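You operate a simulated robot arm through the tools that you are given. There is no shell and no other tool.

The job below is to be done with a simulated robot arm. You get a single attempt, and the scene is never put back.

Task
Fit the green board in the fixture case and screw the lid down.
Fine: both screws tight with the orange driver, driver back in its holder; the other board stays in the tray.

The check looks at the end state, three seconds after you hand in, the way a careful person would. Anything else that was tipped, shoved, dropped, spilled or broken makes it a failure. Lids that push on must go on centred and level and be pressed home; caps that screw on are set level and turned clockwise until they are tight.

Robot
A 6-joint arm with a two-finger parallel gripper, fixed in place. Base frame: the origin is at the foot of the arm, x ahead of it, y to its left, z up; the work surface is at about z = 750. Units: mm, rad, N and s.
With the tool pointing down near the work surface it reaches from about 180 to 640 mm from the base axis. Its first joint turns from -1.152 to 1.152 rad. Payload 2.7 kg.
Tool frame: the origin (TCP) lies between the finger pads and is the grasp point; the fingertips stand 23 mm ahead of it; z points along the fingers, y is the line along which they close. Largest opening 94 mm; finger width 38, thickness 10; the body of the gripper, 54 by 96 mm, starts 39 mm behind the TCP.
Orientation is that of the tool frame in the base frame, as a unit quaternion [x, y, z, w]. With the fingers straight down and closing along the base's y, the tool's x points along the base's -x, its y along +y and its z along -z.

Tools
- The arm moves only by the tool jog_arm. Its argument "steps" is a list of rows, each an object of numbers (a shift or turn left out is 0, a gripper value left out holds the last): "x", "y", "z": the shift along the base's x, y, z in units of 100 mm (1.0 is 100 mm); "rx", "ry", "rz": the turn, a rotation vector about the base's x, y, z in units of 45 degrees (1.0 is 45 degrees). In form: [{"x": .., "y": .., "z": .., "rx": .., "ry": .., "rz": ..}, ...]. A call has 1 to 20 rows; each row is the pose to reach, as a shift and turn from the pose commanded when the call began. "jaw" is the gripper command, from -1 (shut) to 1 (fully open), values between in proportion, set as the call begins (left out, the last holds). A call with a number of a shift or a turn outside -1 to 1 is refused whole. Each row takes 0.2 s and may step no farther than 50 mm and 0.15 rad from the row before; otherwise, or with a gripper value out of range, the whole call is refused. Where a pose cannot be reached the arm comes as near as it can. A force on the tool above 40 N (or 10 N above the force at the start of the call, whichever is more), or a blocked arm, ends the call early, and 0.2 s more pass. The fingers move at their own pace (about 45 mm/s each) and stop on an object; they squeeze with about 41 N. The grip force told is the motor's: it shows also when the fingers shut on nothing. Time passes only in rows, and 0.2 s behind the last, so rows that repeat a pose let the fingers close. It gives the time, the measured TCP pose, the force on the tool (base axes), the opening and the grip force at its end, in the units of the frame above (readings bear some noise), with the torque about the TCP (base axes, N m) and any sound that the robot's microphone picked up, and new pictures: "show" is both (left out), scene, wrist or none.
- Cameras (640 x 400 px; columns grow to the right, rows downward): "scene" is fixed at [84.1, -438.7, 1400.9]; the picture's right is [0.70, -0.71, 0.00], its down [-0.44, -0.43, -0.79] and it looks along [0.56, 0.55, -0.62] (base axes); focal length 330 px, centre (320, 200). "wrist" rides on the gripper at [86, 16, -75] in the tool frame; the picture's right is [-0.18, 0.98, 0.00], its down [-0.58, -0.11, -0.81] and it looks along [-0.79, -0.15, 0.59] (tool axes); focal length 243 px, centre (320, 200).
- pixel_to_xyz(camera, pixels): for up to 12 pixels [column, row] of the newest picture of that camera ("zoom" is the newest enlarged one), the place [x, y, z] in the base frame of the surface seen there, good to about 3 mm. It takes no simulated time.
- zoom(camera, box): a new picture of the part [left, top, right, bottom] of that camera's present view, enlarged. It takes no simulated time.
- hand_in(): hands the job in; it is judged then, once.

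Leave the gripper open and the arm clear of the work at the hand-in unless told otherwise.

The tools are called after ">>>" as a command line: name --argument value ..., lists and objects as JSON in quotes. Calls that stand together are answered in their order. jog_arm: Moves the arm, as the interface text tells. Its arguments: {"type":"object","properties":{"steps":{"type":"array"},"jaw":{"type":"number"},"show":{"type":"string","enum":["both","scene","wrist","none"]}},"required":["steps"]} The other tools are called the same way: pixel_to_xyz (camera, pixels) gives the place of the surface under pixels of a picture; zoom (camera, box) takes an enlarged picture of a part of a camera's view; hand_in () hands the job in.

At the start:

```text
time_s: 0.0
tcp_pos: [415.3, -15.6, 1090.6]
tcp_rot: [0.0, 1.0, 0.0, 0.0]
force: [-1.1, -0.1, -0.5]
wrist_torque: [-0.02, -0.03, 0.01]
gripper_width: 93.8
grip_force: 0.1
```

scene: 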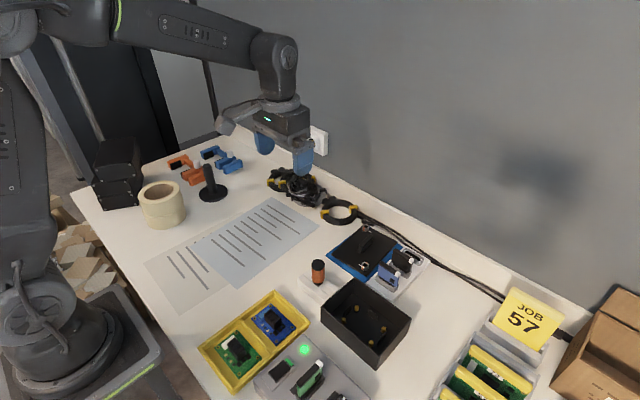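
wrist: 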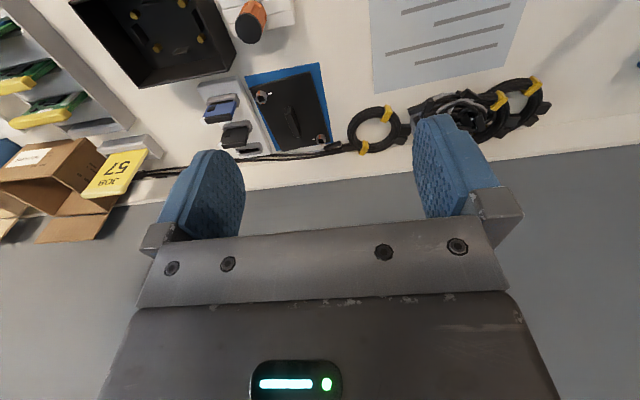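

I'll start by looking closely at the work area: the yellow tray with the two boards, the black case, the lid on its blue mat, and the orange driver in its holder.

>>> zoom --camera "scene" --box '[190, 270, 390, 400]'

>>> zoom --camera "scene" --box '[290, 200, 450, 310]'

>>> zoom --camera "wrist" --box '[60, 0, 360, 170]'

```text
3.08 times, centred on (290, 335) of scene
```

zoom: 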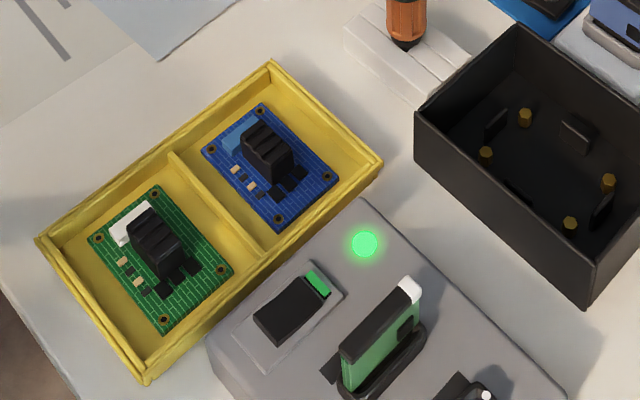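

```text
3.64 times, centred on (370, 255) of scene
```

zoom: 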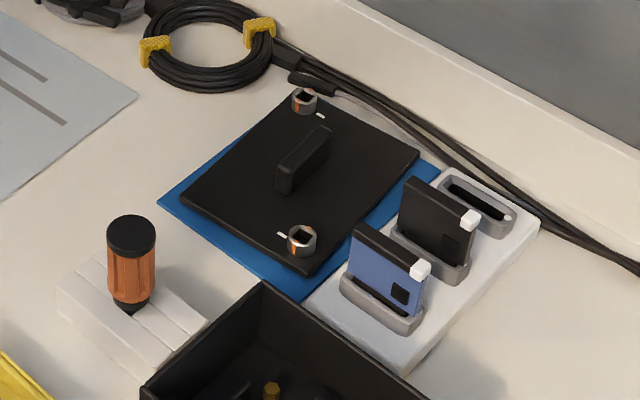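

```text
2.13 times, centred on (210, 85) of wrist
```

zoom: 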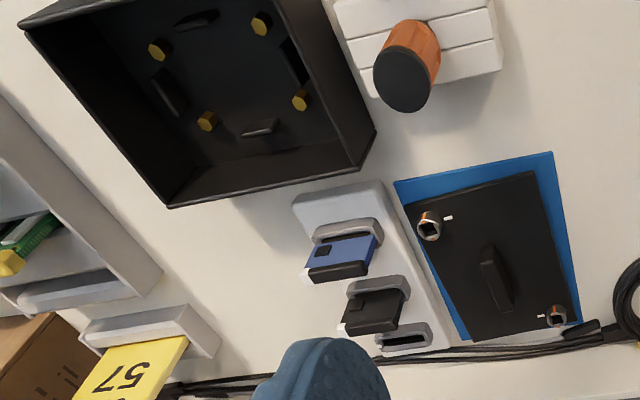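

The green board lies in the near half of the yellow tray, with a black block standing on it. I'll measure the main items now, using scene pixels for the case rim, standoffs, tray, lid and driver.

>>> zoom --camera "scene" --box '[310, 270, 420, 375]'

>>> pixel_to_xyz --camera "scene" --pixels '[[198, 347], [275, 291], [310, 325], [236, 392], [221, 347], [240, 332], [260, 355], [241, 375], [318, 265], [318, 300], [303, 283], [350, 290]]'

>>> pixel_to_xyz --camera "scene" --pixels '[[321, 307], [351, 279], [410, 319], [375, 369], [354, 307], [341, 318], [380, 327], [368, 340], [366, 229], [385, 266], [366, 243], [375, 225]]'

```text
3.81 times, centred on (365, 322) of scene
```

zoom: 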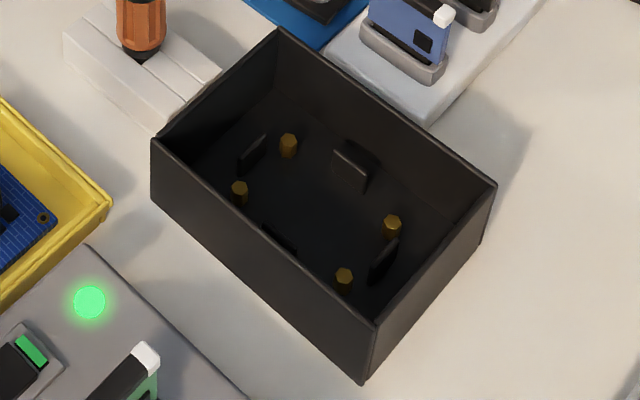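

```text
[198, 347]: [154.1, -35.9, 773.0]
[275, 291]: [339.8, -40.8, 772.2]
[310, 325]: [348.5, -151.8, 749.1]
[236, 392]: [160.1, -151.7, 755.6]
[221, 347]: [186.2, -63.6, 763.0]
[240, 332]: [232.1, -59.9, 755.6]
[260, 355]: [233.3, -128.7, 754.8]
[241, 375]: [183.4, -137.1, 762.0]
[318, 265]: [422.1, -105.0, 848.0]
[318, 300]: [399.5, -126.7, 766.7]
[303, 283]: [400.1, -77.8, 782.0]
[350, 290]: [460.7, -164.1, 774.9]
```

```text
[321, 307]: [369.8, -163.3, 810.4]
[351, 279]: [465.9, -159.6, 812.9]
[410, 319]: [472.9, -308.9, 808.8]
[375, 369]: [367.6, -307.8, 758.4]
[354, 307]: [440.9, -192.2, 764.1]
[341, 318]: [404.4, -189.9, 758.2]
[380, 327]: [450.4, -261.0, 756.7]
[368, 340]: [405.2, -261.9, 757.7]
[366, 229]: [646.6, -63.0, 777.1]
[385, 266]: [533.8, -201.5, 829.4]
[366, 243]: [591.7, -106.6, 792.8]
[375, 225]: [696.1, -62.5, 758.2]
```

From these readings:
- **Case:** x ≈ 369–470, y ≈ -309 to -160, rim at z ≈ 810.
- **Standoffs:** a rectangle of roughly 45 x 70.
- **Tray:** x ≈ 154–345, y ≈ -150 to -38.

Next I'll bring the wrist camera over the area and tilt the tool so the camera looks nearly straight down.

>>> jog_arm --steps '[{"x": -0.05, "y": -0.2, "z": -0.1, "ry": 0.15}, {"x": -0.1, "y": -0.4, "z": -0.2, "ry": 0.3}, {"x": -0.15, "y": -0.6, "z": -0.3, "ry": 0.45}, {"x": -0.2, "y": -0.8, "z": -0.4, "ry": 0.6}, {"x": -0.25, "y": -1.0, "z": -0.5, "ry": 0.75}, {"x": -0.3, "y": -1.0, "z": -0.6, "ry": 0.9}, {"x": -0.35, "y": -1.0, "z": -0.7, "ry": 1.0}, {"x": -0.35, "y": -1.0, "z": -0.7, "ry": 1.0}]'

```text
time_s: 1.8
tcp_pos: [379.8, -116.6, 1020.5]
tcp_rot: [-0.002, 0.924, 0.0, -0.383]
force: [-1.1, 0.1, 1.1]
wrist_torque: [0.05, 0.03, -0.01]
gripper_width: 93.7
grip_force: 0.1
```

scene: 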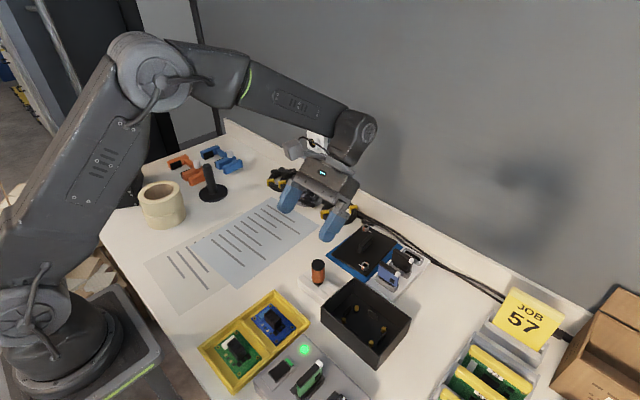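
wrist: 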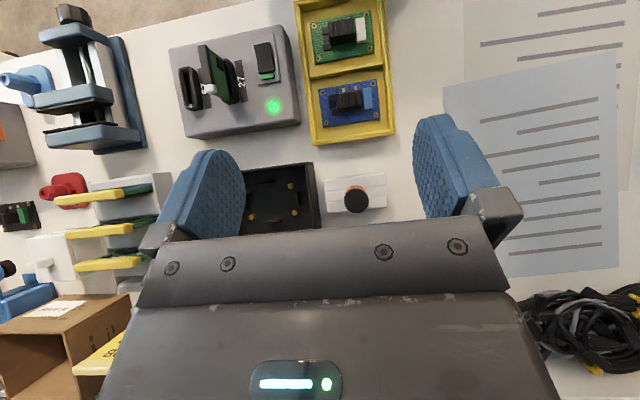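

The camera now looks nearly straight down; in this picture right is +y and down is +x. I'll zoom on the tray boards, the gray unit and the case.

>>> zoom --camera "wrist" --box '[290, 0, 410, 150]'

>>> zoom --camera "wrist" --box '[160, 10, 310, 140]'

>>> zoom --camera "wrist" --box '[220, 140, 420, 240]'

```text
2.67 times, centred on (350, 75) of wrist
```

zoom: 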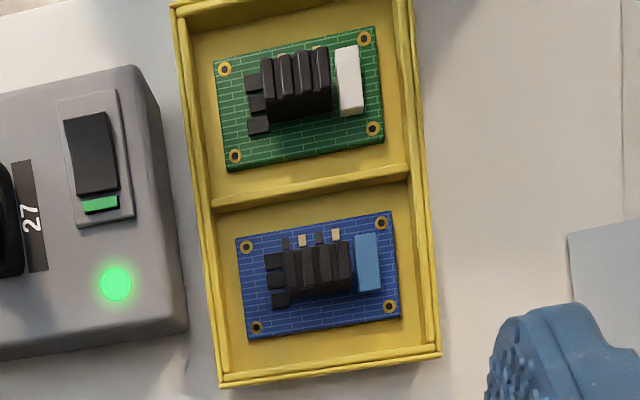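

```text
3.08 times, centred on (235, 75) of wrist
```

zoom: 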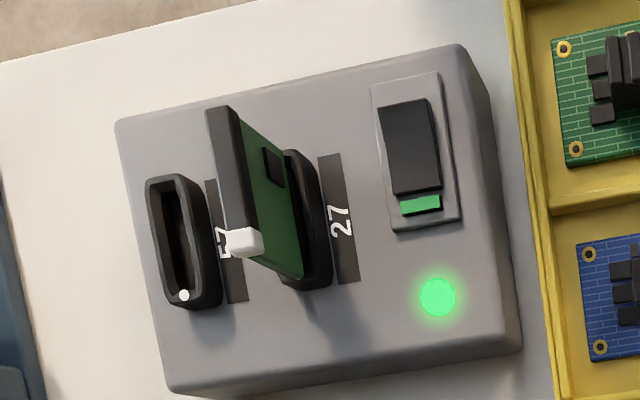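

```text
3.20 times, centred on (320, 190) of wrist
```

zoom: 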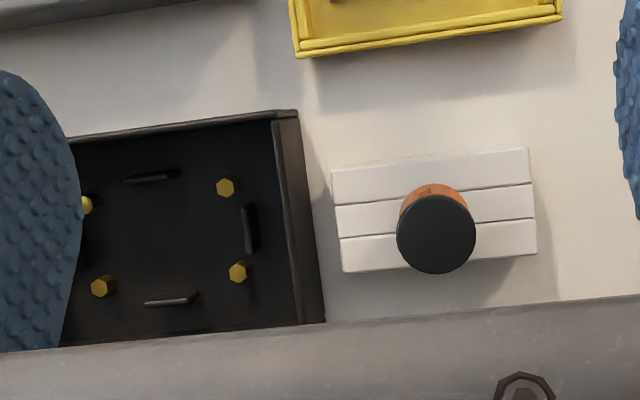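

The four standoffs show as brass hexes at zoom pixels (225,187), (239,271), (103,286) and (88,205), with guide tabs between them. I'll locate them and the driver on this zoom.

>>> pixel_to_xyz --camera "zoom" --pixels '[[225, 187], [239, 271], [103, 286], [88, 205], [151, 178], [249, 228], [172, 299], [436, 234], [333, 170], [528, 150], [536, 252], [344, 270]]'

>>> pixel_to_xyz --camera "wrist" --pixels '[[309, 162], [318, 240], [332, 14], [374, 14], [427, 15], [378, 48], [334, 58], [298, 5], [383, 5], [395, 130], [314, 146], [388, 63]]'

```text
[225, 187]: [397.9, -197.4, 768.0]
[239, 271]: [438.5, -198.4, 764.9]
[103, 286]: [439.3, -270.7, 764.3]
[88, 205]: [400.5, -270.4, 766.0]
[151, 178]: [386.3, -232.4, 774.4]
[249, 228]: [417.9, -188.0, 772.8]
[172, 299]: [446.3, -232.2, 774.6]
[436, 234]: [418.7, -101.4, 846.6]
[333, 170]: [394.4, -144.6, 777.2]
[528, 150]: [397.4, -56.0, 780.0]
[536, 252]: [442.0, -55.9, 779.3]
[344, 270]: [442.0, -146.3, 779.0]
```

```text
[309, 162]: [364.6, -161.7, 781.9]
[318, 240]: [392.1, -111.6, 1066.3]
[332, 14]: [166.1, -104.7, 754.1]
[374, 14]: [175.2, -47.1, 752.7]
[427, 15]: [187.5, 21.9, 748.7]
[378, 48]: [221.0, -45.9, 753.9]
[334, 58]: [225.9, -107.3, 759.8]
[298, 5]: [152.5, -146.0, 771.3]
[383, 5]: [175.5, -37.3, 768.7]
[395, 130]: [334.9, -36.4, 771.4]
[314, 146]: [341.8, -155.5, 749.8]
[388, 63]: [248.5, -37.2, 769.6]
```

Standoff centre is about (419, -234) with tops near z = 766. The driver is at about (418, -101), its top at z ≈ 847. Now I'll locate the green board on a fresh zoom.

>>> zoom --camera "wrist" --box '[290, 0, 400, 70]'

```text
5.71 times, centred on (345, 35) of wrist
```

zoom: 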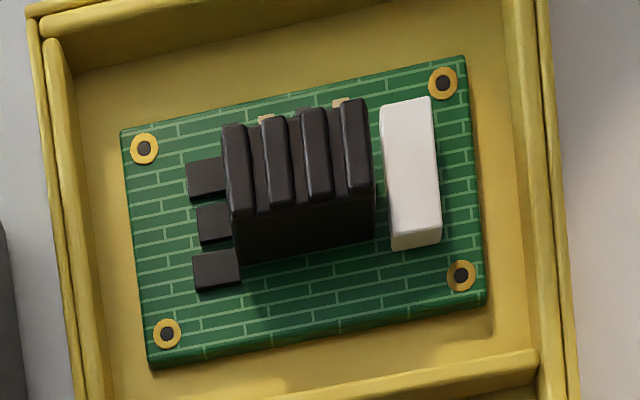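

The heatsink's four fins run along x. The white connector is on the +y side and three small chips are on the -y side. I'll measure holes, corners and components here.

>>> pixel_to_xyz --camera "zoom" --pixels '[[144, 148], [443, 82], [461, 276], [167, 334], [122, 131], [464, 58], [486, 300], [150, 362], [238, 135], [357, 110], [244, 215], [358, 190]]'

>>> pixel_to_xyz --camera "zoom" --pixels '[[405, 102], [414, 232], [385, 110], [430, 105], [395, 240], [440, 235], [205, 180], [215, 222], [215, 265], [265, 120], [340, 103], [300, 230]]'

```text
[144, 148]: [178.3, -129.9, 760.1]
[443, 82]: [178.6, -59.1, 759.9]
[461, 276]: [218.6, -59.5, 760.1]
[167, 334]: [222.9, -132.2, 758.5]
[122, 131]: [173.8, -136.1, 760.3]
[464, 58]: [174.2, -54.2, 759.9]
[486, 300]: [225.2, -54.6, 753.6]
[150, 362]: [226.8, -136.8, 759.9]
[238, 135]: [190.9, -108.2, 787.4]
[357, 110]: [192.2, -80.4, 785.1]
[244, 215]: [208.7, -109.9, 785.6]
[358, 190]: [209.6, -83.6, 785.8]
```

```text
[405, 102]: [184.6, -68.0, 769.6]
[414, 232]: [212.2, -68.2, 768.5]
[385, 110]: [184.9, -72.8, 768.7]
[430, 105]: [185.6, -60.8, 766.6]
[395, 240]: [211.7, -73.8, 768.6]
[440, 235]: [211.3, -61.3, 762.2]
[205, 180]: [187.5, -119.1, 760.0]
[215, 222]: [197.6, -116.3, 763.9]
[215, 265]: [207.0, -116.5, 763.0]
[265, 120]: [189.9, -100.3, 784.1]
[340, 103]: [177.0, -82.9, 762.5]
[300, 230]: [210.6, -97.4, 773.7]
```

The green board spans about x 174–225 and y -136.5 to -54.5, with its top at z ≈ 760. The holes are on a 41 x 72 pattern, which matches the standoffs. The heatsink spans about x 190–210 and y -112 to -80, top z ≈ 786. Before acting I'll look at the lid from above, so I'm moving forward with less tilt.

>>> jog_arm --steps '[{"x": 0.2, "ry": -0.1}, {"x": 0.4, "ry": -0.2}, {"x": 0.6, "ry": -0.3}, {"x": 0.8, "ry": -0.4}, {"x": 1.0, "z": -0.2, "ry": -0.4}, {"x": 1.0, "z": -0.4, "ry": -0.4}, {"x": 1.0, "z": -0.4, "ry": -0.4}]'

```text
time_s: 3.4
tcp_pos: [477.7, -117.1, 981.2]
tcp_rot: [-0.001, 0.973, 0.001, -0.232]
force: [0.4, 0.6, 0.3]
wrist_torque: [-0.02, 0.01, 0.03]
gripper_width: 94.0
grip_force: 0.1
```

scene: 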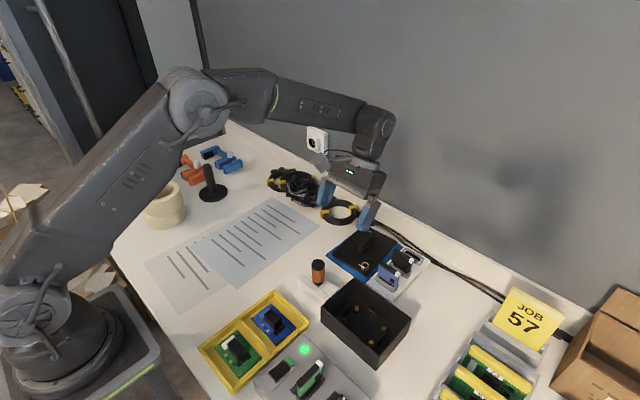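
wrist: 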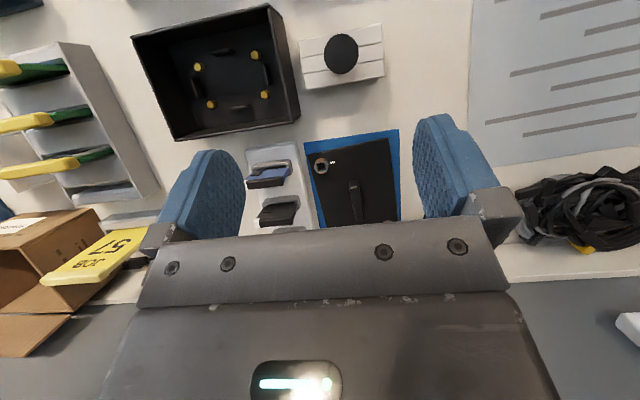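

Both the case interior and the lid are now visible. I'll move about 60 mm further forward to see the lid fully between the fingers.

>>> jog_arm --steps '[{"x": 0.2, "ry": 0.1}, {"x": 0.4, "ry": 0.2}, {"x": 0.6, "ry": 0.25}, {"x": 0.8, "ry": 0.25}, {"x": 0.8, "ry": 0.25}]'

>>> zoom --camera "wrist" --box '[240, 60, 440, 240]'

```text
time_s: 4.6
tcp_pos: [512.3, -110.9, 969.8]
tcp_rot: [-0.001, 0.945, 0.0, -0.326]
force: [0.4, -0.2, 0.4]
wrist_torque: [-0.04, 0.01, 0.0]
gripper_width: 93.9
grip_force: 0.1
out of reach, approached as far as the arm can: row 3, 4, 5
```

scene: 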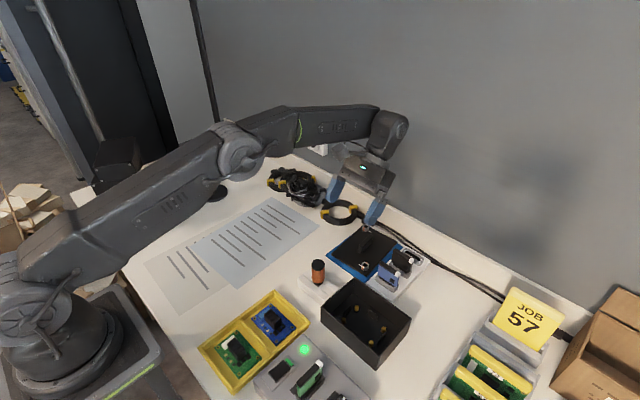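
wrist: 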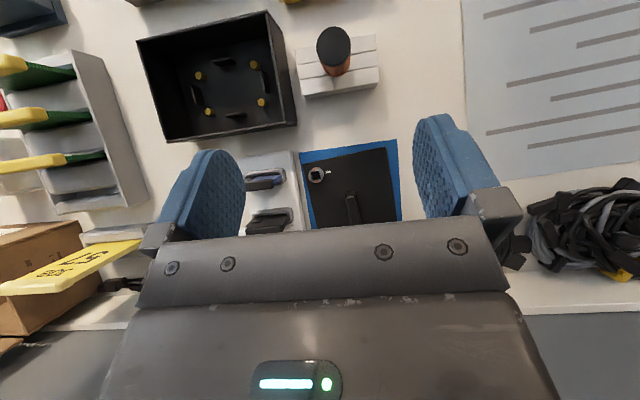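

```text
2.22 times, centred on (340, 150) of wrist
```

zoom: 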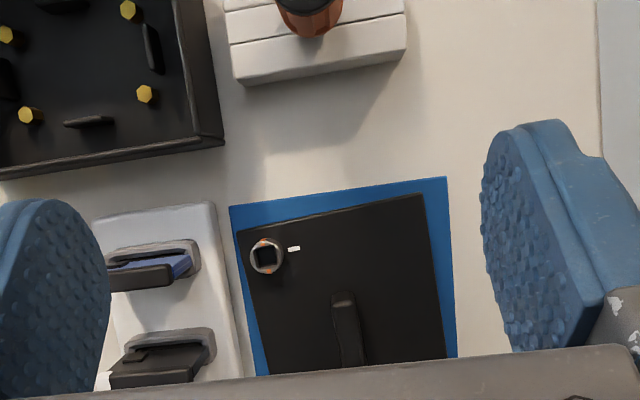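

The lid's long side runs along x, so it must be turned about 90° to fit the case, whose long side is along y. I'll measure the lid corners, screw and handle here and in the scene view.

>>> pixel_to_xyz --camera "zoom" --pixels '[[238, 231], [422, 194], [445, 355], [272, 370], [267, 255], [293, 249], [343, 297], [350, 355], [229, 206], [446, 178], [268, 250], [345, 310]]'

>>> pixel_to_xyz --camera "scene" --pixels '[[365, 260], [366, 268], [362, 263], [372, 246], [359, 246], [336, 254], [363, 225], [395, 243], [367, 272], [362, 240], [368, 235], [385, 262]]'

>>> zoom --camera "scene" --box '[325, 215, 435, 290]'

```text
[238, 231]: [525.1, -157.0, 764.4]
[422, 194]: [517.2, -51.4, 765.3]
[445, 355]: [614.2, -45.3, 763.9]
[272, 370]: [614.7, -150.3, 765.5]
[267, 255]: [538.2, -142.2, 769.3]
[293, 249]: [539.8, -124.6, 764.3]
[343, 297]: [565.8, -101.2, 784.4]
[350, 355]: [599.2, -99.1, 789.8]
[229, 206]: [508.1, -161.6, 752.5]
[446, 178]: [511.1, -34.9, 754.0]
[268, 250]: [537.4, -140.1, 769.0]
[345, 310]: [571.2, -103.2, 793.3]
```

```text
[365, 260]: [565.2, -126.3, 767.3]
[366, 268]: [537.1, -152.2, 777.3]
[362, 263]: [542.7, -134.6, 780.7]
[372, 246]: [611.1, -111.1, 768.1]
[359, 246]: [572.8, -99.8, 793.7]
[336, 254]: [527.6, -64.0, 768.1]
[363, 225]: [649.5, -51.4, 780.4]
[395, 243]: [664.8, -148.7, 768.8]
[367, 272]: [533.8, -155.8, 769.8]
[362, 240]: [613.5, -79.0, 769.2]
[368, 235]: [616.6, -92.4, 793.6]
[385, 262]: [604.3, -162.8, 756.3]
```

```text
5.33 times, centred on (380, 252) of scene
```

zoom: 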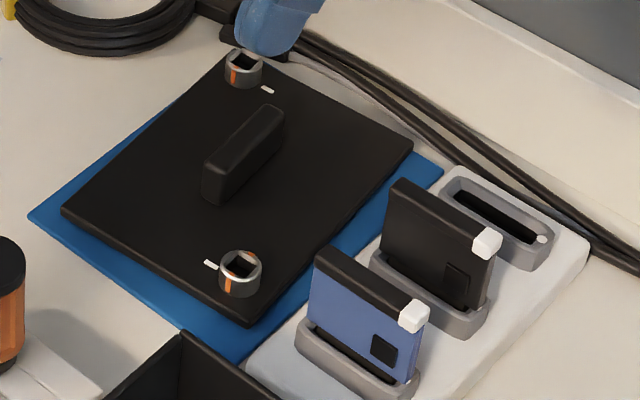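

Lid facts:
- **Top surface:** z ≈ 766.
- **Handle:** along x, centred near (593, -99), top at z ≈ 793.
- **Screws:** near (538, -142) and (650, -55), on a diagonal.
- **Yaw:** about +4°.

The board comes first. I'll retract and untilt the tool to straight down.

>>> jog_arm --steps '[{"x": -0.2, "ry": -0.17}, {"x": -0.4, "ry": -0.34}, {"x": -0.6, "ry": -0.51}, {"x": -0.8, "ry": -0.68}, {"x": -1.0, "ry": -0.85}, {"x": -1.0, "ry": -0.85}]' --show "none"

```text
time_s: 6.0
tcp_pos: [411.2, -112.4, 969.1]
tcp_rot: [0.0, 1.0, 0.0, 0.001]
force: [0.0, 0.4, 0.2]
wrist_torque: [-0.04, -0.04, -0.01]
gripper_width: 94.1
grip_force: 0.1
```

The tool points straight down at (411, -112, 969). Now I'll turn it -90° about z so the fingers close along x, in two 45° calls, while moving towards the tray.

>>> jog_arm --steps '[{"x": -0.15, "rz": -0.16}, {"x": -0.3, "rz": -0.33}, {"x": -0.45, "rz": -0.5}, {"x": -0.6, "rz": -0.67}, {"x": -0.75, "rz": -0.84}, {"x": -0.9, "rz": -1.0}]' --show "none"

>>> jog_arm --steps '[{"x": -0.15, "rz": -0.16}, {"x": -0.3, "rz": -0.33, "z": -0.1}, {"x": -0.45, "rz": -0.5, "z": -0.2}, {"x": -0.6, "rz": -0.67, "z": -0.3}, {"x": -0.75, "rz": -0.84, "z": -0.4}, {"x": -0.9, "rz": -1.0, "z": -0.5}, {"x": -0.9, "rz": -1.0, "z": -0.5}]'

```text
time_s: 7.4
tcp_pos: [321.3, -111.3, 969.8]
tcp_rot: [0.383, 0.924, 0.0, 0.001]
force: [0.6, 0.7, -0.7]
wrist_torque: [0.01, -0.02, 0.01]
gripper_width: 94.1
grip_force: 0.1
```

```text
time_s: 9.0
tcp_pos: [230.9, -111.5, 918.9]
tcp_rot: [0.708, 0.707, 0.0, 0.0]
force: [0.5, 0.3, 0.2]
wrist_torque: [-0.03, -0.03, 0.02]
gripper_width: 93.9
grip_force: 0.0
```

scene: 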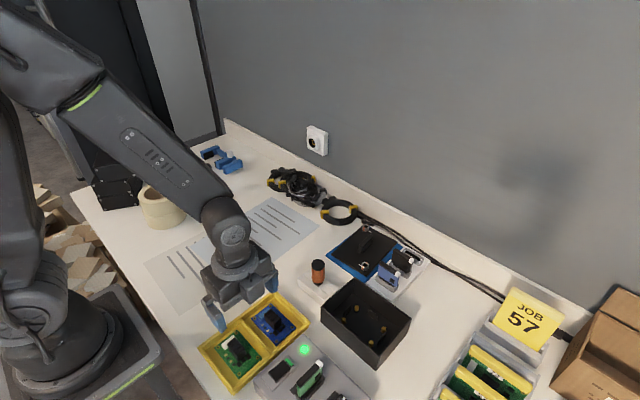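
wrist: 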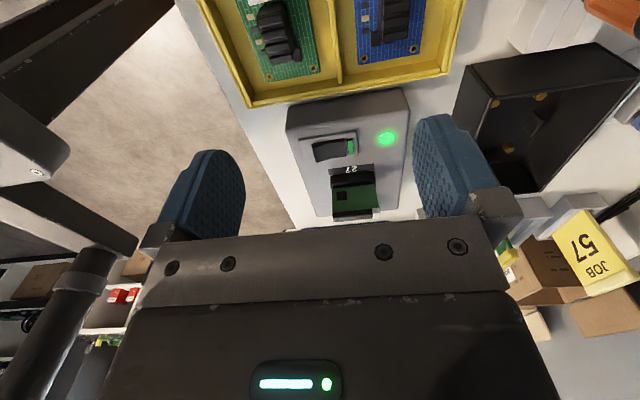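

The turn works: the fingers now close along x and the camera sits on the +y side. I'll move to (200, -95.5, 845) above the heatsink and part-close the jaws to about 44 mm.

>>> jog_arm --steps '[{"x": -0.15, "y": 0.08, "z": -0.2}, {"x": -0.308, "y": 0.16, "z": -0.4}, {"x": -0.308, "y": 0.16, "z": -0.7}, {"x": -0.308, "y": 0.16, "z": -0.7}, {"x": -0.308, "y": 0.16, "z": -0.7}]' --jaw -0.06

>>> zoom --camera "wrist" --box '[220, 0, 440, 220]'

>>> zoom --camera "scene" --box '[180, 270, 320, 400]'

```text
time_s: 10.2
tcp_pos: [214.8, -103.1, 844.0]
tcp_rot: [0.707, 0.707, 0.001, -0.001]
force: [0.3, 0.5, -0.2]
wrist_torque: [0.0, 0.01, 0.02]
gripper_width: 44.3
grip_force: 0.1
out of reach, approached as far as the arm can: row 2, 3, 4, 5
```

scene: 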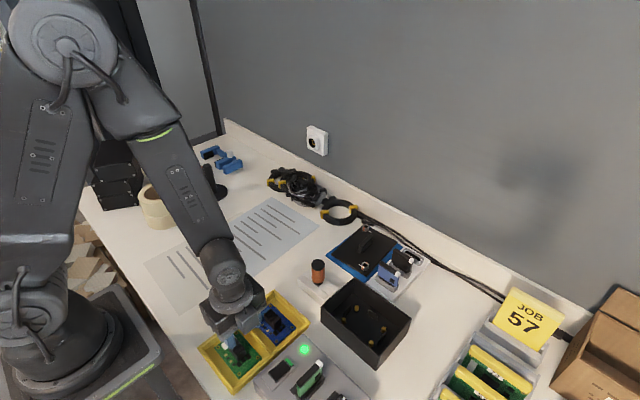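
wrist: 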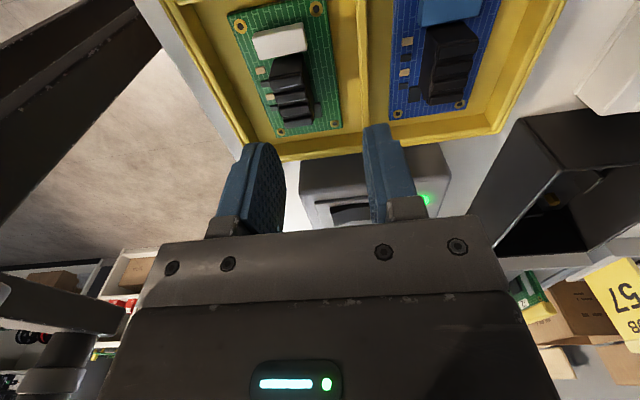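

```text
1.82 times, centred on (330, 110) of wrist
```

zoom: 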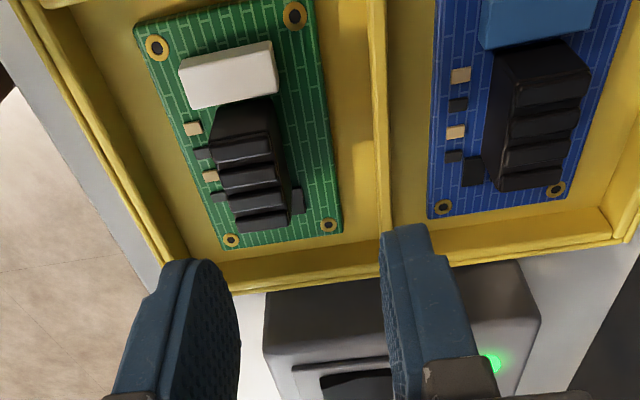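

```text
3.08 times, centred on (250, 335) of scene
```

zoom: 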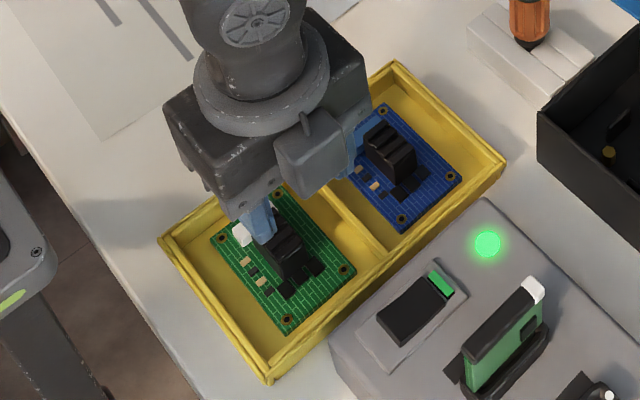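

The arm stopped at (214.8, -103.1, 844), short of the target; the inner reach limit is probably tighter at this height. I'll go lower where I am, keeping the fingertips above the heatsink, and then shift inward.

>>> jog_arm --steps '[{"z": -0.1}, {"z": -0.2}, {"z": -0.28}, {"x": -0.05, "y": 0.03, "z": -0.28}, {"x": -0.1, "y": 0.06, "z": -0.28}, {"x": -0.148, "y": 0.076, "z": -0.28}, {"x": -0.148, "y": 0.076, "z": -0.28}]'

>>> zoom --camera "wrist" --box '[220, 0, 440, 220]'

>>> zoom --camera "scene" --box '[180, 280, 300, 400]'

```text
time_s: 11.8
tcp_pos: [201.8, -96.6, 815.6]
tcp_rot: [0.707, 0.707, 0.004, -0.001]
force: [-0.2, 0.0, 1.6]
wrist_torque: [0.01, 0.0, 0.0]
gripper_width: 44.3
grip_force: 0.1
```

scene: 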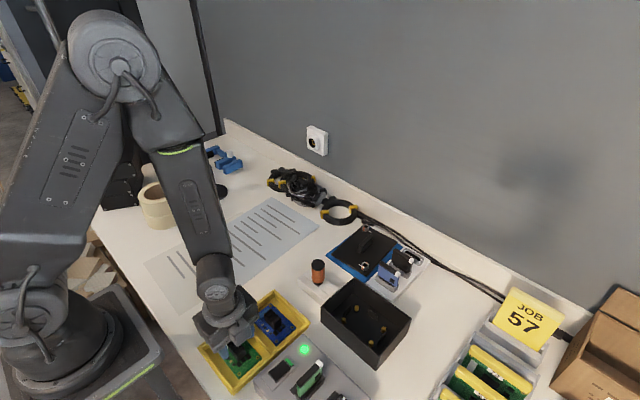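
wrist: 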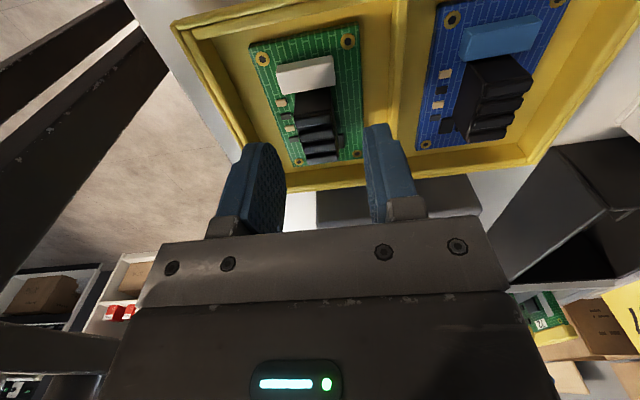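

```text
1.82 times, centred on (330, 110) of wrist
```

zoom: 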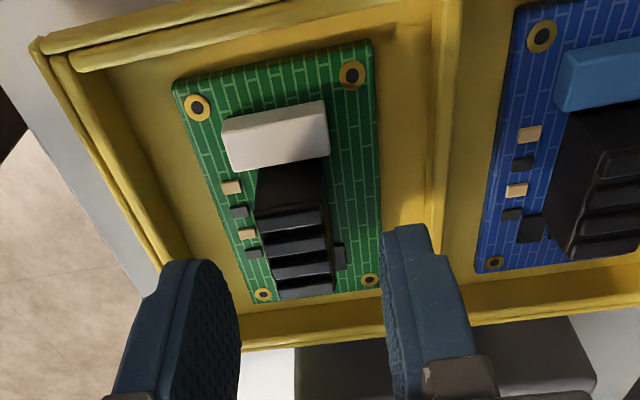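

```text
3.33 times, centred on (240, 340) of scene
```

zoom: 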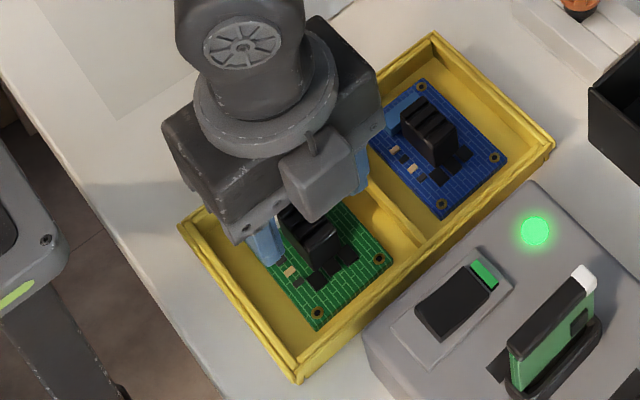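

Lower down the target is reachable: TCP (201.8, -96.6, 815.6), with the heatsink between the fingers. I'll check component heights before descending.

>>> pixel_to_xyz --camera "zoom" --pixels '[[290, 270], [318, 290], [340, 240], [345, 285], [300, 230], [320, 310], [390, 270]]'

>>> pixel_to_xyz --camera "wrist" --pixels '[[318, 154], [316, 144], [315, 130], [302, 130], [330, 128], [338, 143], [341, 137], [290, 140], [288, 128], [281, 102], [308, 75], [345, 100]]'

```text
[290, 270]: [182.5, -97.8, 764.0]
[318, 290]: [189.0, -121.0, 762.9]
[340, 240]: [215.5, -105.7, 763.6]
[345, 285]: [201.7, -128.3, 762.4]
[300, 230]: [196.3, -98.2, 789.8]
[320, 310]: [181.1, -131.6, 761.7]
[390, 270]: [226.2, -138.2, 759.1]
```

```text
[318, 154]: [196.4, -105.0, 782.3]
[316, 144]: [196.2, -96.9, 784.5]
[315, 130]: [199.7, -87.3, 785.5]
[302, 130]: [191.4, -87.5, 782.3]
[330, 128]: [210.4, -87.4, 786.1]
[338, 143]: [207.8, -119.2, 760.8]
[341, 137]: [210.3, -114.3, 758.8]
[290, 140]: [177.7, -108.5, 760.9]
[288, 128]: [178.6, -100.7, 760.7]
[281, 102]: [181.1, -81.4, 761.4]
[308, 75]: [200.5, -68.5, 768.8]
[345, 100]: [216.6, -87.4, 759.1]
```

The small parts top out at about z 764 and the heatsink at about 786, so TCP z = 790 (tips at 767) is safe. I'll descend with a small xy correction.

>>> jog_arm --steps '[{"x": -0.01, "y": 0.005, "z": -0.08}, {"x": -0.01, "y": 0.005, "z": -0.16}, {"x": -0.01, "y": 0.005, "z": -0.22}, {"x": -0.01, "y": 0.005, "z": -0.255}, {"x": -0.01, "y": 0.005, "z": -0.255}]'

>>> zoom --camera "wrist" --box '[220, 60, 440, 220]'

```text
time_s: 13.0
tcp_pos: [199.6, -93.8, 791.4]
tcp_rot: [0.707, 0.708, -0.001, 0.0]
force: [-0.7, 0.3, 0.5]
wrist_torque: [0.01, -0.06, -0.02]
gripper_width: 44.1
grip_force: 0.1
```

scene: 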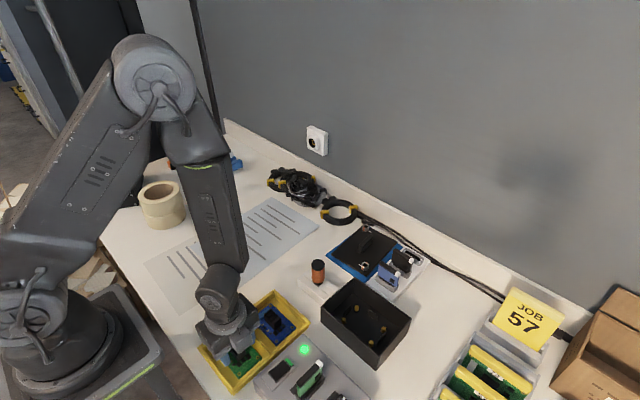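
wrist: 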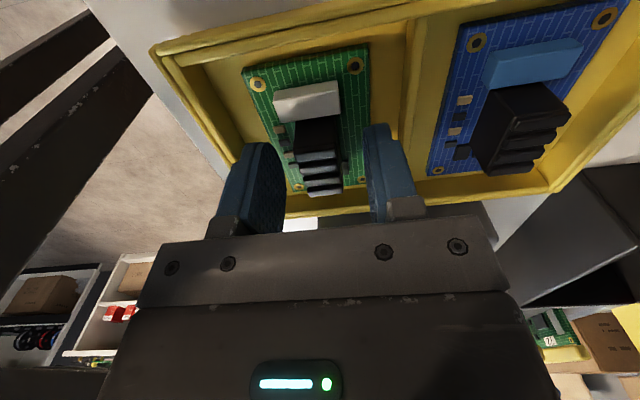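

```text
2.50 times, centred on (330, 140) of wrist
```

zoom: 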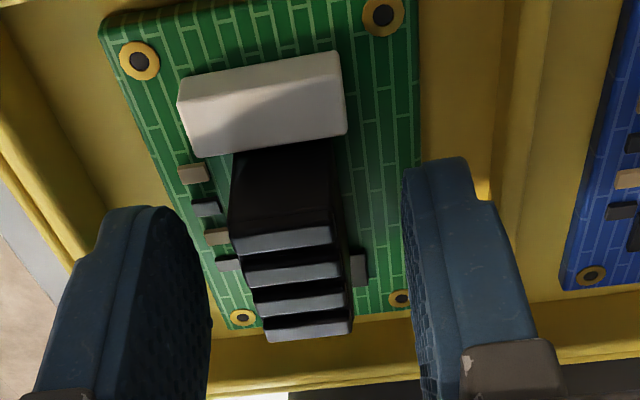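

The heatsink sits between the fingers, but my finger edge at y ≈ -75 is close to the white connector, whose edge is at about -73. I'll shift y by -3 mm, then close.

>>> jog_arm --steps '[{"y": -0.015, "z": 0.0}, {"y": -0.03}, {"y": -0.03}]' --show "none"

```text
time_s: 13.8
tcp_pos: [200.2, -97.6, 790.2]
tcp_rot: [0.707, 0.707, -0.001, 0.001]
force: [0.5, 0.1, 0.6]
wrist_torque: [0.02, 0.02, -0.02]
gripper_width: 44.2
grip_force: 0.1
```

TCP is at (200.2, -97.6, 790.2), well centred. Now I'll close the gripper on the heatsink and let it settle.

>>> jog_arm --steps '[{}, {}, {}, {}, {}]' --jaw -1

>>> zoom --camera "wrist" --box '[220, 60, 440, 220]'

```text
time_s: 15.0
tcp_pos: [200.3, -97.5, 791.7]
tcp_rot: [0.707, 0.707, 0.0, 0.001]
force: [0.4, -0.3, 0.8]
wrist_torque: [0.1, 0.0, 0.06]
gripper_width: 19.2
grip_force: 40.7
```

scene: 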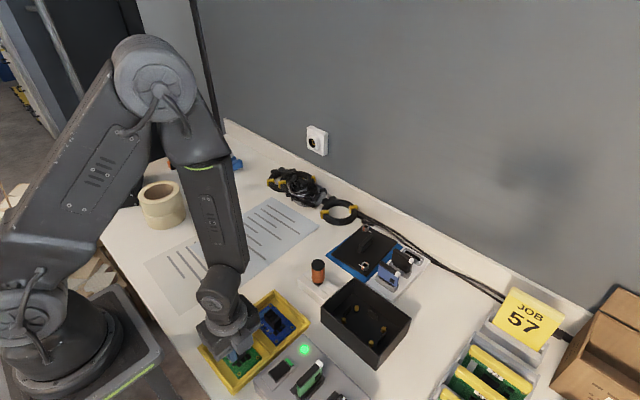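
wrist: 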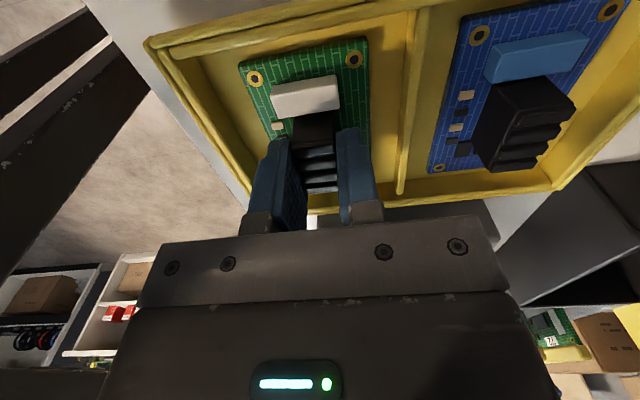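

```text
2.50 times, centred on (330, 140) of wrist
```

zoom: 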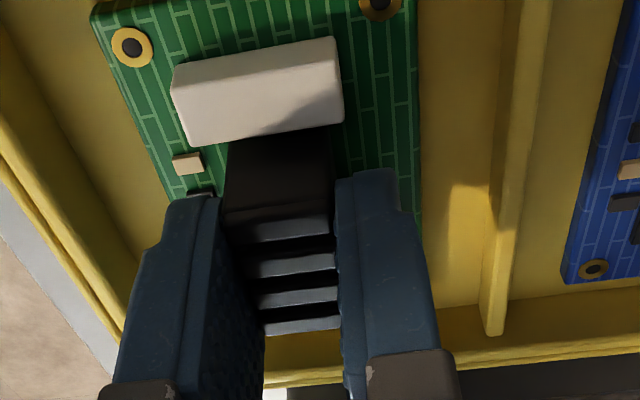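

The gripper holds the heatsink: width 19.2 mm, force 40.7 N. I'll lift slowly to clear the tray walls (z 772), then move out in x while continuing up.

>>> jog_arm --steps '[{"z": 0.05}, {"z": 0.1}, {"z": 0.2}, {"z": 0.3}, {"z": 0.35, "x": 0.03}, {"z": 0.4, "x": 0.1}, {"z": 0.5, "x": 0.2}, {"z": 0.6, "x": 0.35}, {"z": 0.7, "x": 0.5}, {"z": 0.7, "x": 0.5}]'

>>> zoom --camera "scene" --box '[180, 240, 340, 400]'

>>> zoom --camera "wrist" --box '[220, 60, 440, 220]'

```text
time_s: 17.2
tcp_pos: [250.2, -97.2, 861.7]
tcp_rot: [0.707, 0.707, 0.0, 0.0]
force: [0.4, -0.4, -0.7]
wrist_torque: [0.02, 0.02, 0.01]
gripper_width: 19.3
grip_force: 41.1
out of reach, approached as far as the arm can: row 4, 5, 6
```

scene: 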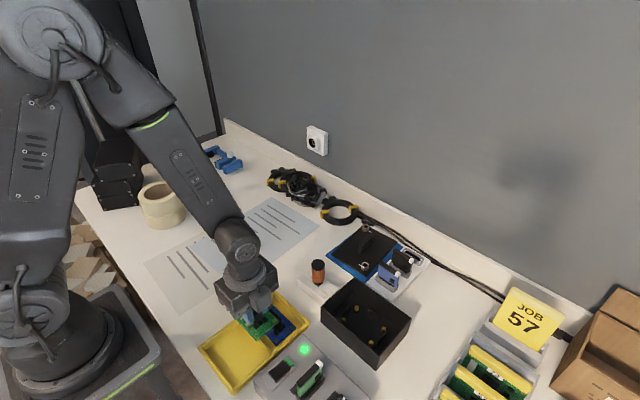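
wrist: 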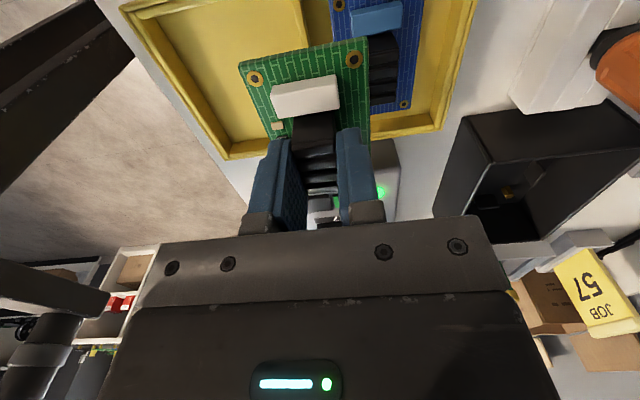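

```text
2.50 times, centred on (260, 320) of scene
```

zoom: 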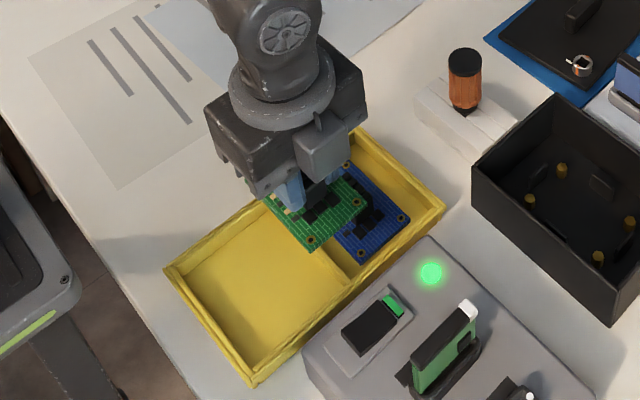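

```text
2.50 times, centred on (330, 140) of wrist
```

zoom: 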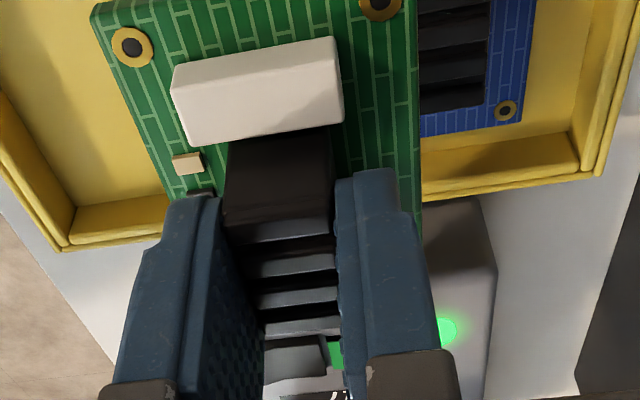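

The board is lifted clear and the blue board stayed in the tray. I'll measure the hole positions relative to the TCP, now at (250.2, -97.2, 861.7).

>>> pixel_to_xyz --camera "zoom" --pixels '[[131, 47], [380, 5], [110, 40], [400, 100], [410, 215], [230, 60], [340, 45]]'

>>> pixel_to_xyz --camera "scene" --pixels '[[257, 336], [279, 321], [259, 339], [282, 321], [248, 323], [270, 312]]'

>>> zoom --camera "scene" --box '[230, 290, 300, 345]'

```text
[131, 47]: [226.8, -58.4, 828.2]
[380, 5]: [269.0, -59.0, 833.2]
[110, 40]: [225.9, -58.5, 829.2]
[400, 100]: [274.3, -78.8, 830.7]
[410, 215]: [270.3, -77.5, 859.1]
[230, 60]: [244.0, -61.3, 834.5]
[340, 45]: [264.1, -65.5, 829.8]
```

```text
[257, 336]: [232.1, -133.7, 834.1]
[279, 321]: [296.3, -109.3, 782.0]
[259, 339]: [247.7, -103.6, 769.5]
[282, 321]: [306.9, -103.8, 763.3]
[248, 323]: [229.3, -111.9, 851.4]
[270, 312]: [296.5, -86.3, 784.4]
```

```text
7.27 times, centred on (265, 318) of scene
```

zoom: 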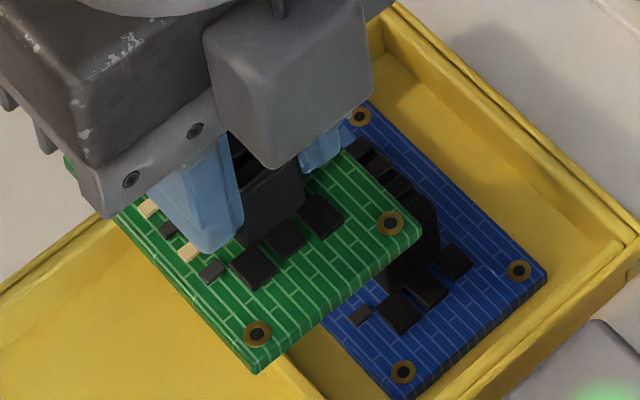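

The -y holes are visible too, at zoom (257,332) and (389,223). I'll measure them, and also check how low the gray box on the gripper hangs so it clears the case rim.

>>> pixel_to_xyz --camera "zoom" --pixels '[[257, 334], [389, 223], [258, 365], [418, 232], [265, 160], [300, 150], [240, 130], [225, 60], [340, 130], [130, 182], [110, 210], [215, 248]]'

```text
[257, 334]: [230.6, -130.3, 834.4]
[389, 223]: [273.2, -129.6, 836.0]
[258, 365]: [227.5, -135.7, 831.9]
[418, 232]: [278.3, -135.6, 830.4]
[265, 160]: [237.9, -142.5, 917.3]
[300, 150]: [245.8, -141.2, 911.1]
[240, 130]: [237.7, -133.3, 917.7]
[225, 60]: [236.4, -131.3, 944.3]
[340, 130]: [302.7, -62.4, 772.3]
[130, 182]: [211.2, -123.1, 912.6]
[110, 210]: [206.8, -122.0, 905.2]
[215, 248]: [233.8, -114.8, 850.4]
```

The board's hole centre is about (-0.5, +2.5) from the TCP. The gray box bottom is about 50 mm above the TCP, so it clears the rim. I'll move the board over the case at z ≈ 882, going x first to stay clear of the driver and the gray unit.

>>> jog_arm --steps '[{"x": 0.2, "z": 0.1}, {"x": 0.4, "z": 0.2}, {"x": 0.6, "z": 0.2, "y": -0.1}, {"x": 0.8, "z": 0.2, "y": -0.3}, {"x": 0.95, "z": 0.2, "y": -0.5}, {"x": 1.0, "z": 0.2, "y": -0.7}, {"x": 1.0, "z": 0.2, "y": -0.9}, {"x": 1.0, "z": 0.2, "y": -1.0}]' --show "none"

>>> jog_arm --steps '[{"x": 0.2, "y": -0.1}, {"x": 0.4, "y": -0.25}, {"x": 0.6, "y": -0.395}, {"x": 0.693, "y": -0.395}, {"x": 0.693, "y": -0.395}]'

>>> zoom --camera "wrist" --box '[200, 0, 480, 220]'

>>> zoom --camera "scene" --box '[290, 230, 440, 380]'

```text
time_s: 19.0
tcp_pos: [350.1, -197.5, 881.7]
tcp_rot: [0.706, 0.708, -0.001, 0.0]
force: [-0.3, 0.5, -0.3]
wrist_torque: [0.0, 0.01, 0.01]
gripper_width: 19.1
grip_force: 40.9
```

```text
time_s: 20.2
tcp_pos: [418.6, -236.4, 880.3]
tcp_rot: [0.707, 0.707, -0.001, 0.001]
force: [0.1, 0.5, -1.0]
wrist_torque: [0.0, -0.01, 0.0]
gripper_width: 19.2
grip_force: 40.9
```

scene: 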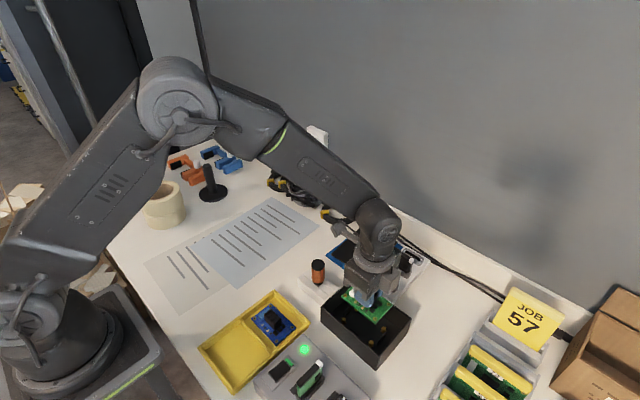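
wrist: 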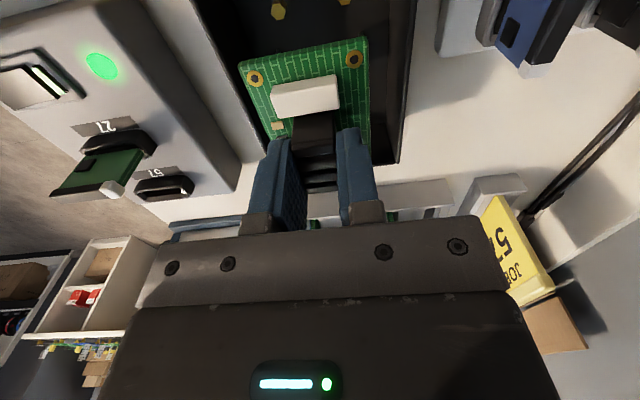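

```text
1.82 times, centred on (340, 110) of wrist
```

zoom: 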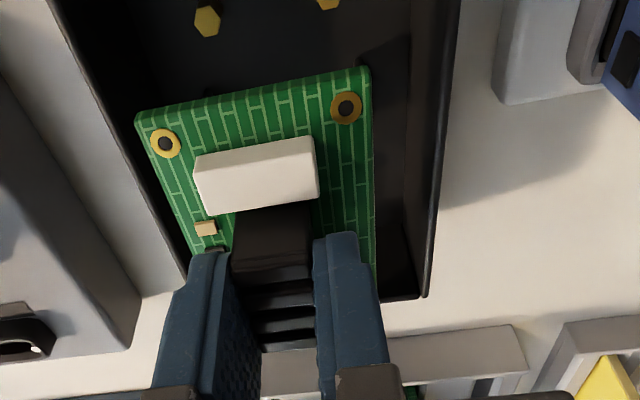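

```text
2.67 times, centred on (365, 305) of scene
```

zoom: 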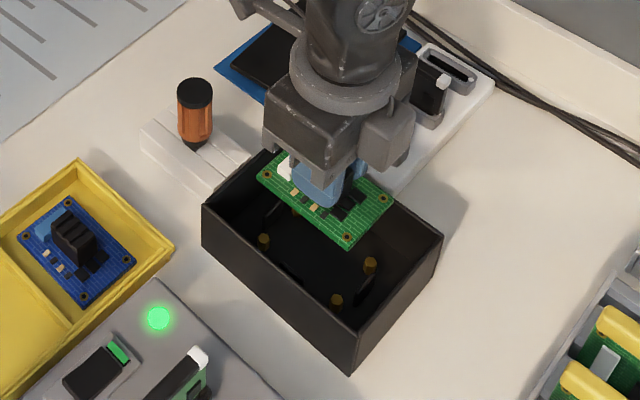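

The board is over the case. I'll measure standoffs and board holes in the same scene zoom, so any camera bias cancels out.

>>> pixel_to_xyz --camera "zoom" --pixels '[[264, 236], [370, 262], [336, 298], [297, 213], [268, 173], [383, 198], [347, 237], [263, 239], [369, 264], [337, 301]]'

>>> pixel_to_xyz --camera "wrist" --pixels '[[279, 9], [278, 14], [347, 1], [254, 78], [353, 59], [230, 0], [400, 160], [412, 10]]'

>>> zoom --camera "scene" --box '[330, 280, 420, 360]'

```text
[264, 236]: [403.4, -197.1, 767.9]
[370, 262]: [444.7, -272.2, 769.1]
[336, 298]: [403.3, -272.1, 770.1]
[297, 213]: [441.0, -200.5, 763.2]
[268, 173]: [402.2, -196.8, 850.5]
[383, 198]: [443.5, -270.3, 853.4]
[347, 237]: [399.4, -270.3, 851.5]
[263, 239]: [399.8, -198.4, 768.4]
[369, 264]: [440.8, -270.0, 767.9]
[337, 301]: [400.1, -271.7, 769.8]
```

```text
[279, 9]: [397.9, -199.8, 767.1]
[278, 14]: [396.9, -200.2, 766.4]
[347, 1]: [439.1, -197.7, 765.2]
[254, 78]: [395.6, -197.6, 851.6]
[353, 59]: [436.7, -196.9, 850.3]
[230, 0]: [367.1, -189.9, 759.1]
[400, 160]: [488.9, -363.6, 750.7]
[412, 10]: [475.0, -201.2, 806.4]
```

```text
5.00 times, centred on (375, 320) of scene
```

zoom: 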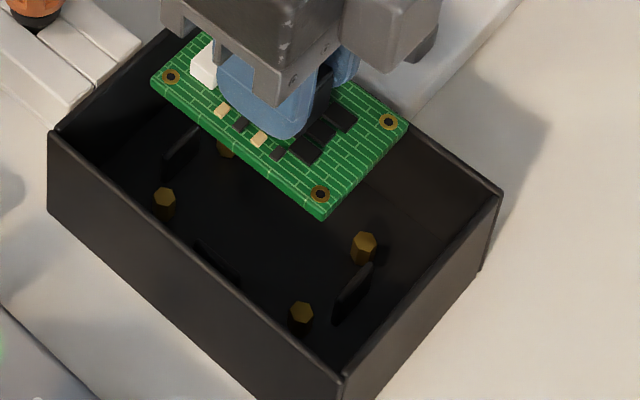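

On this finer zoom the standoff tops are at (164,191), (364,239) and (302,311), and the board holes at (171,76), (389,121) and (320,193).

>>> pixel_to_xyz --camera "zoom" --pixels '[[164, 192], [364, 239], [302, 311], [171, 77], [389, 122], [320, 194], [166, 77], [384, 121], [315, 193], [160, 190], [368, 238], [299, 310]]'

```text
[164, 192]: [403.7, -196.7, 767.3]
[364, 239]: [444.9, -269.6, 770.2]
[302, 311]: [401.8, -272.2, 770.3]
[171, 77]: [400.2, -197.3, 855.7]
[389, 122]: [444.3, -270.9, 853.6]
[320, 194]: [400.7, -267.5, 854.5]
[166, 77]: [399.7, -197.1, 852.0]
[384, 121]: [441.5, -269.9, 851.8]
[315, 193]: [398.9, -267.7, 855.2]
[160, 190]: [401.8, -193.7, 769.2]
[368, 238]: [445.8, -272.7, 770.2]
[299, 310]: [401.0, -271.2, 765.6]
```

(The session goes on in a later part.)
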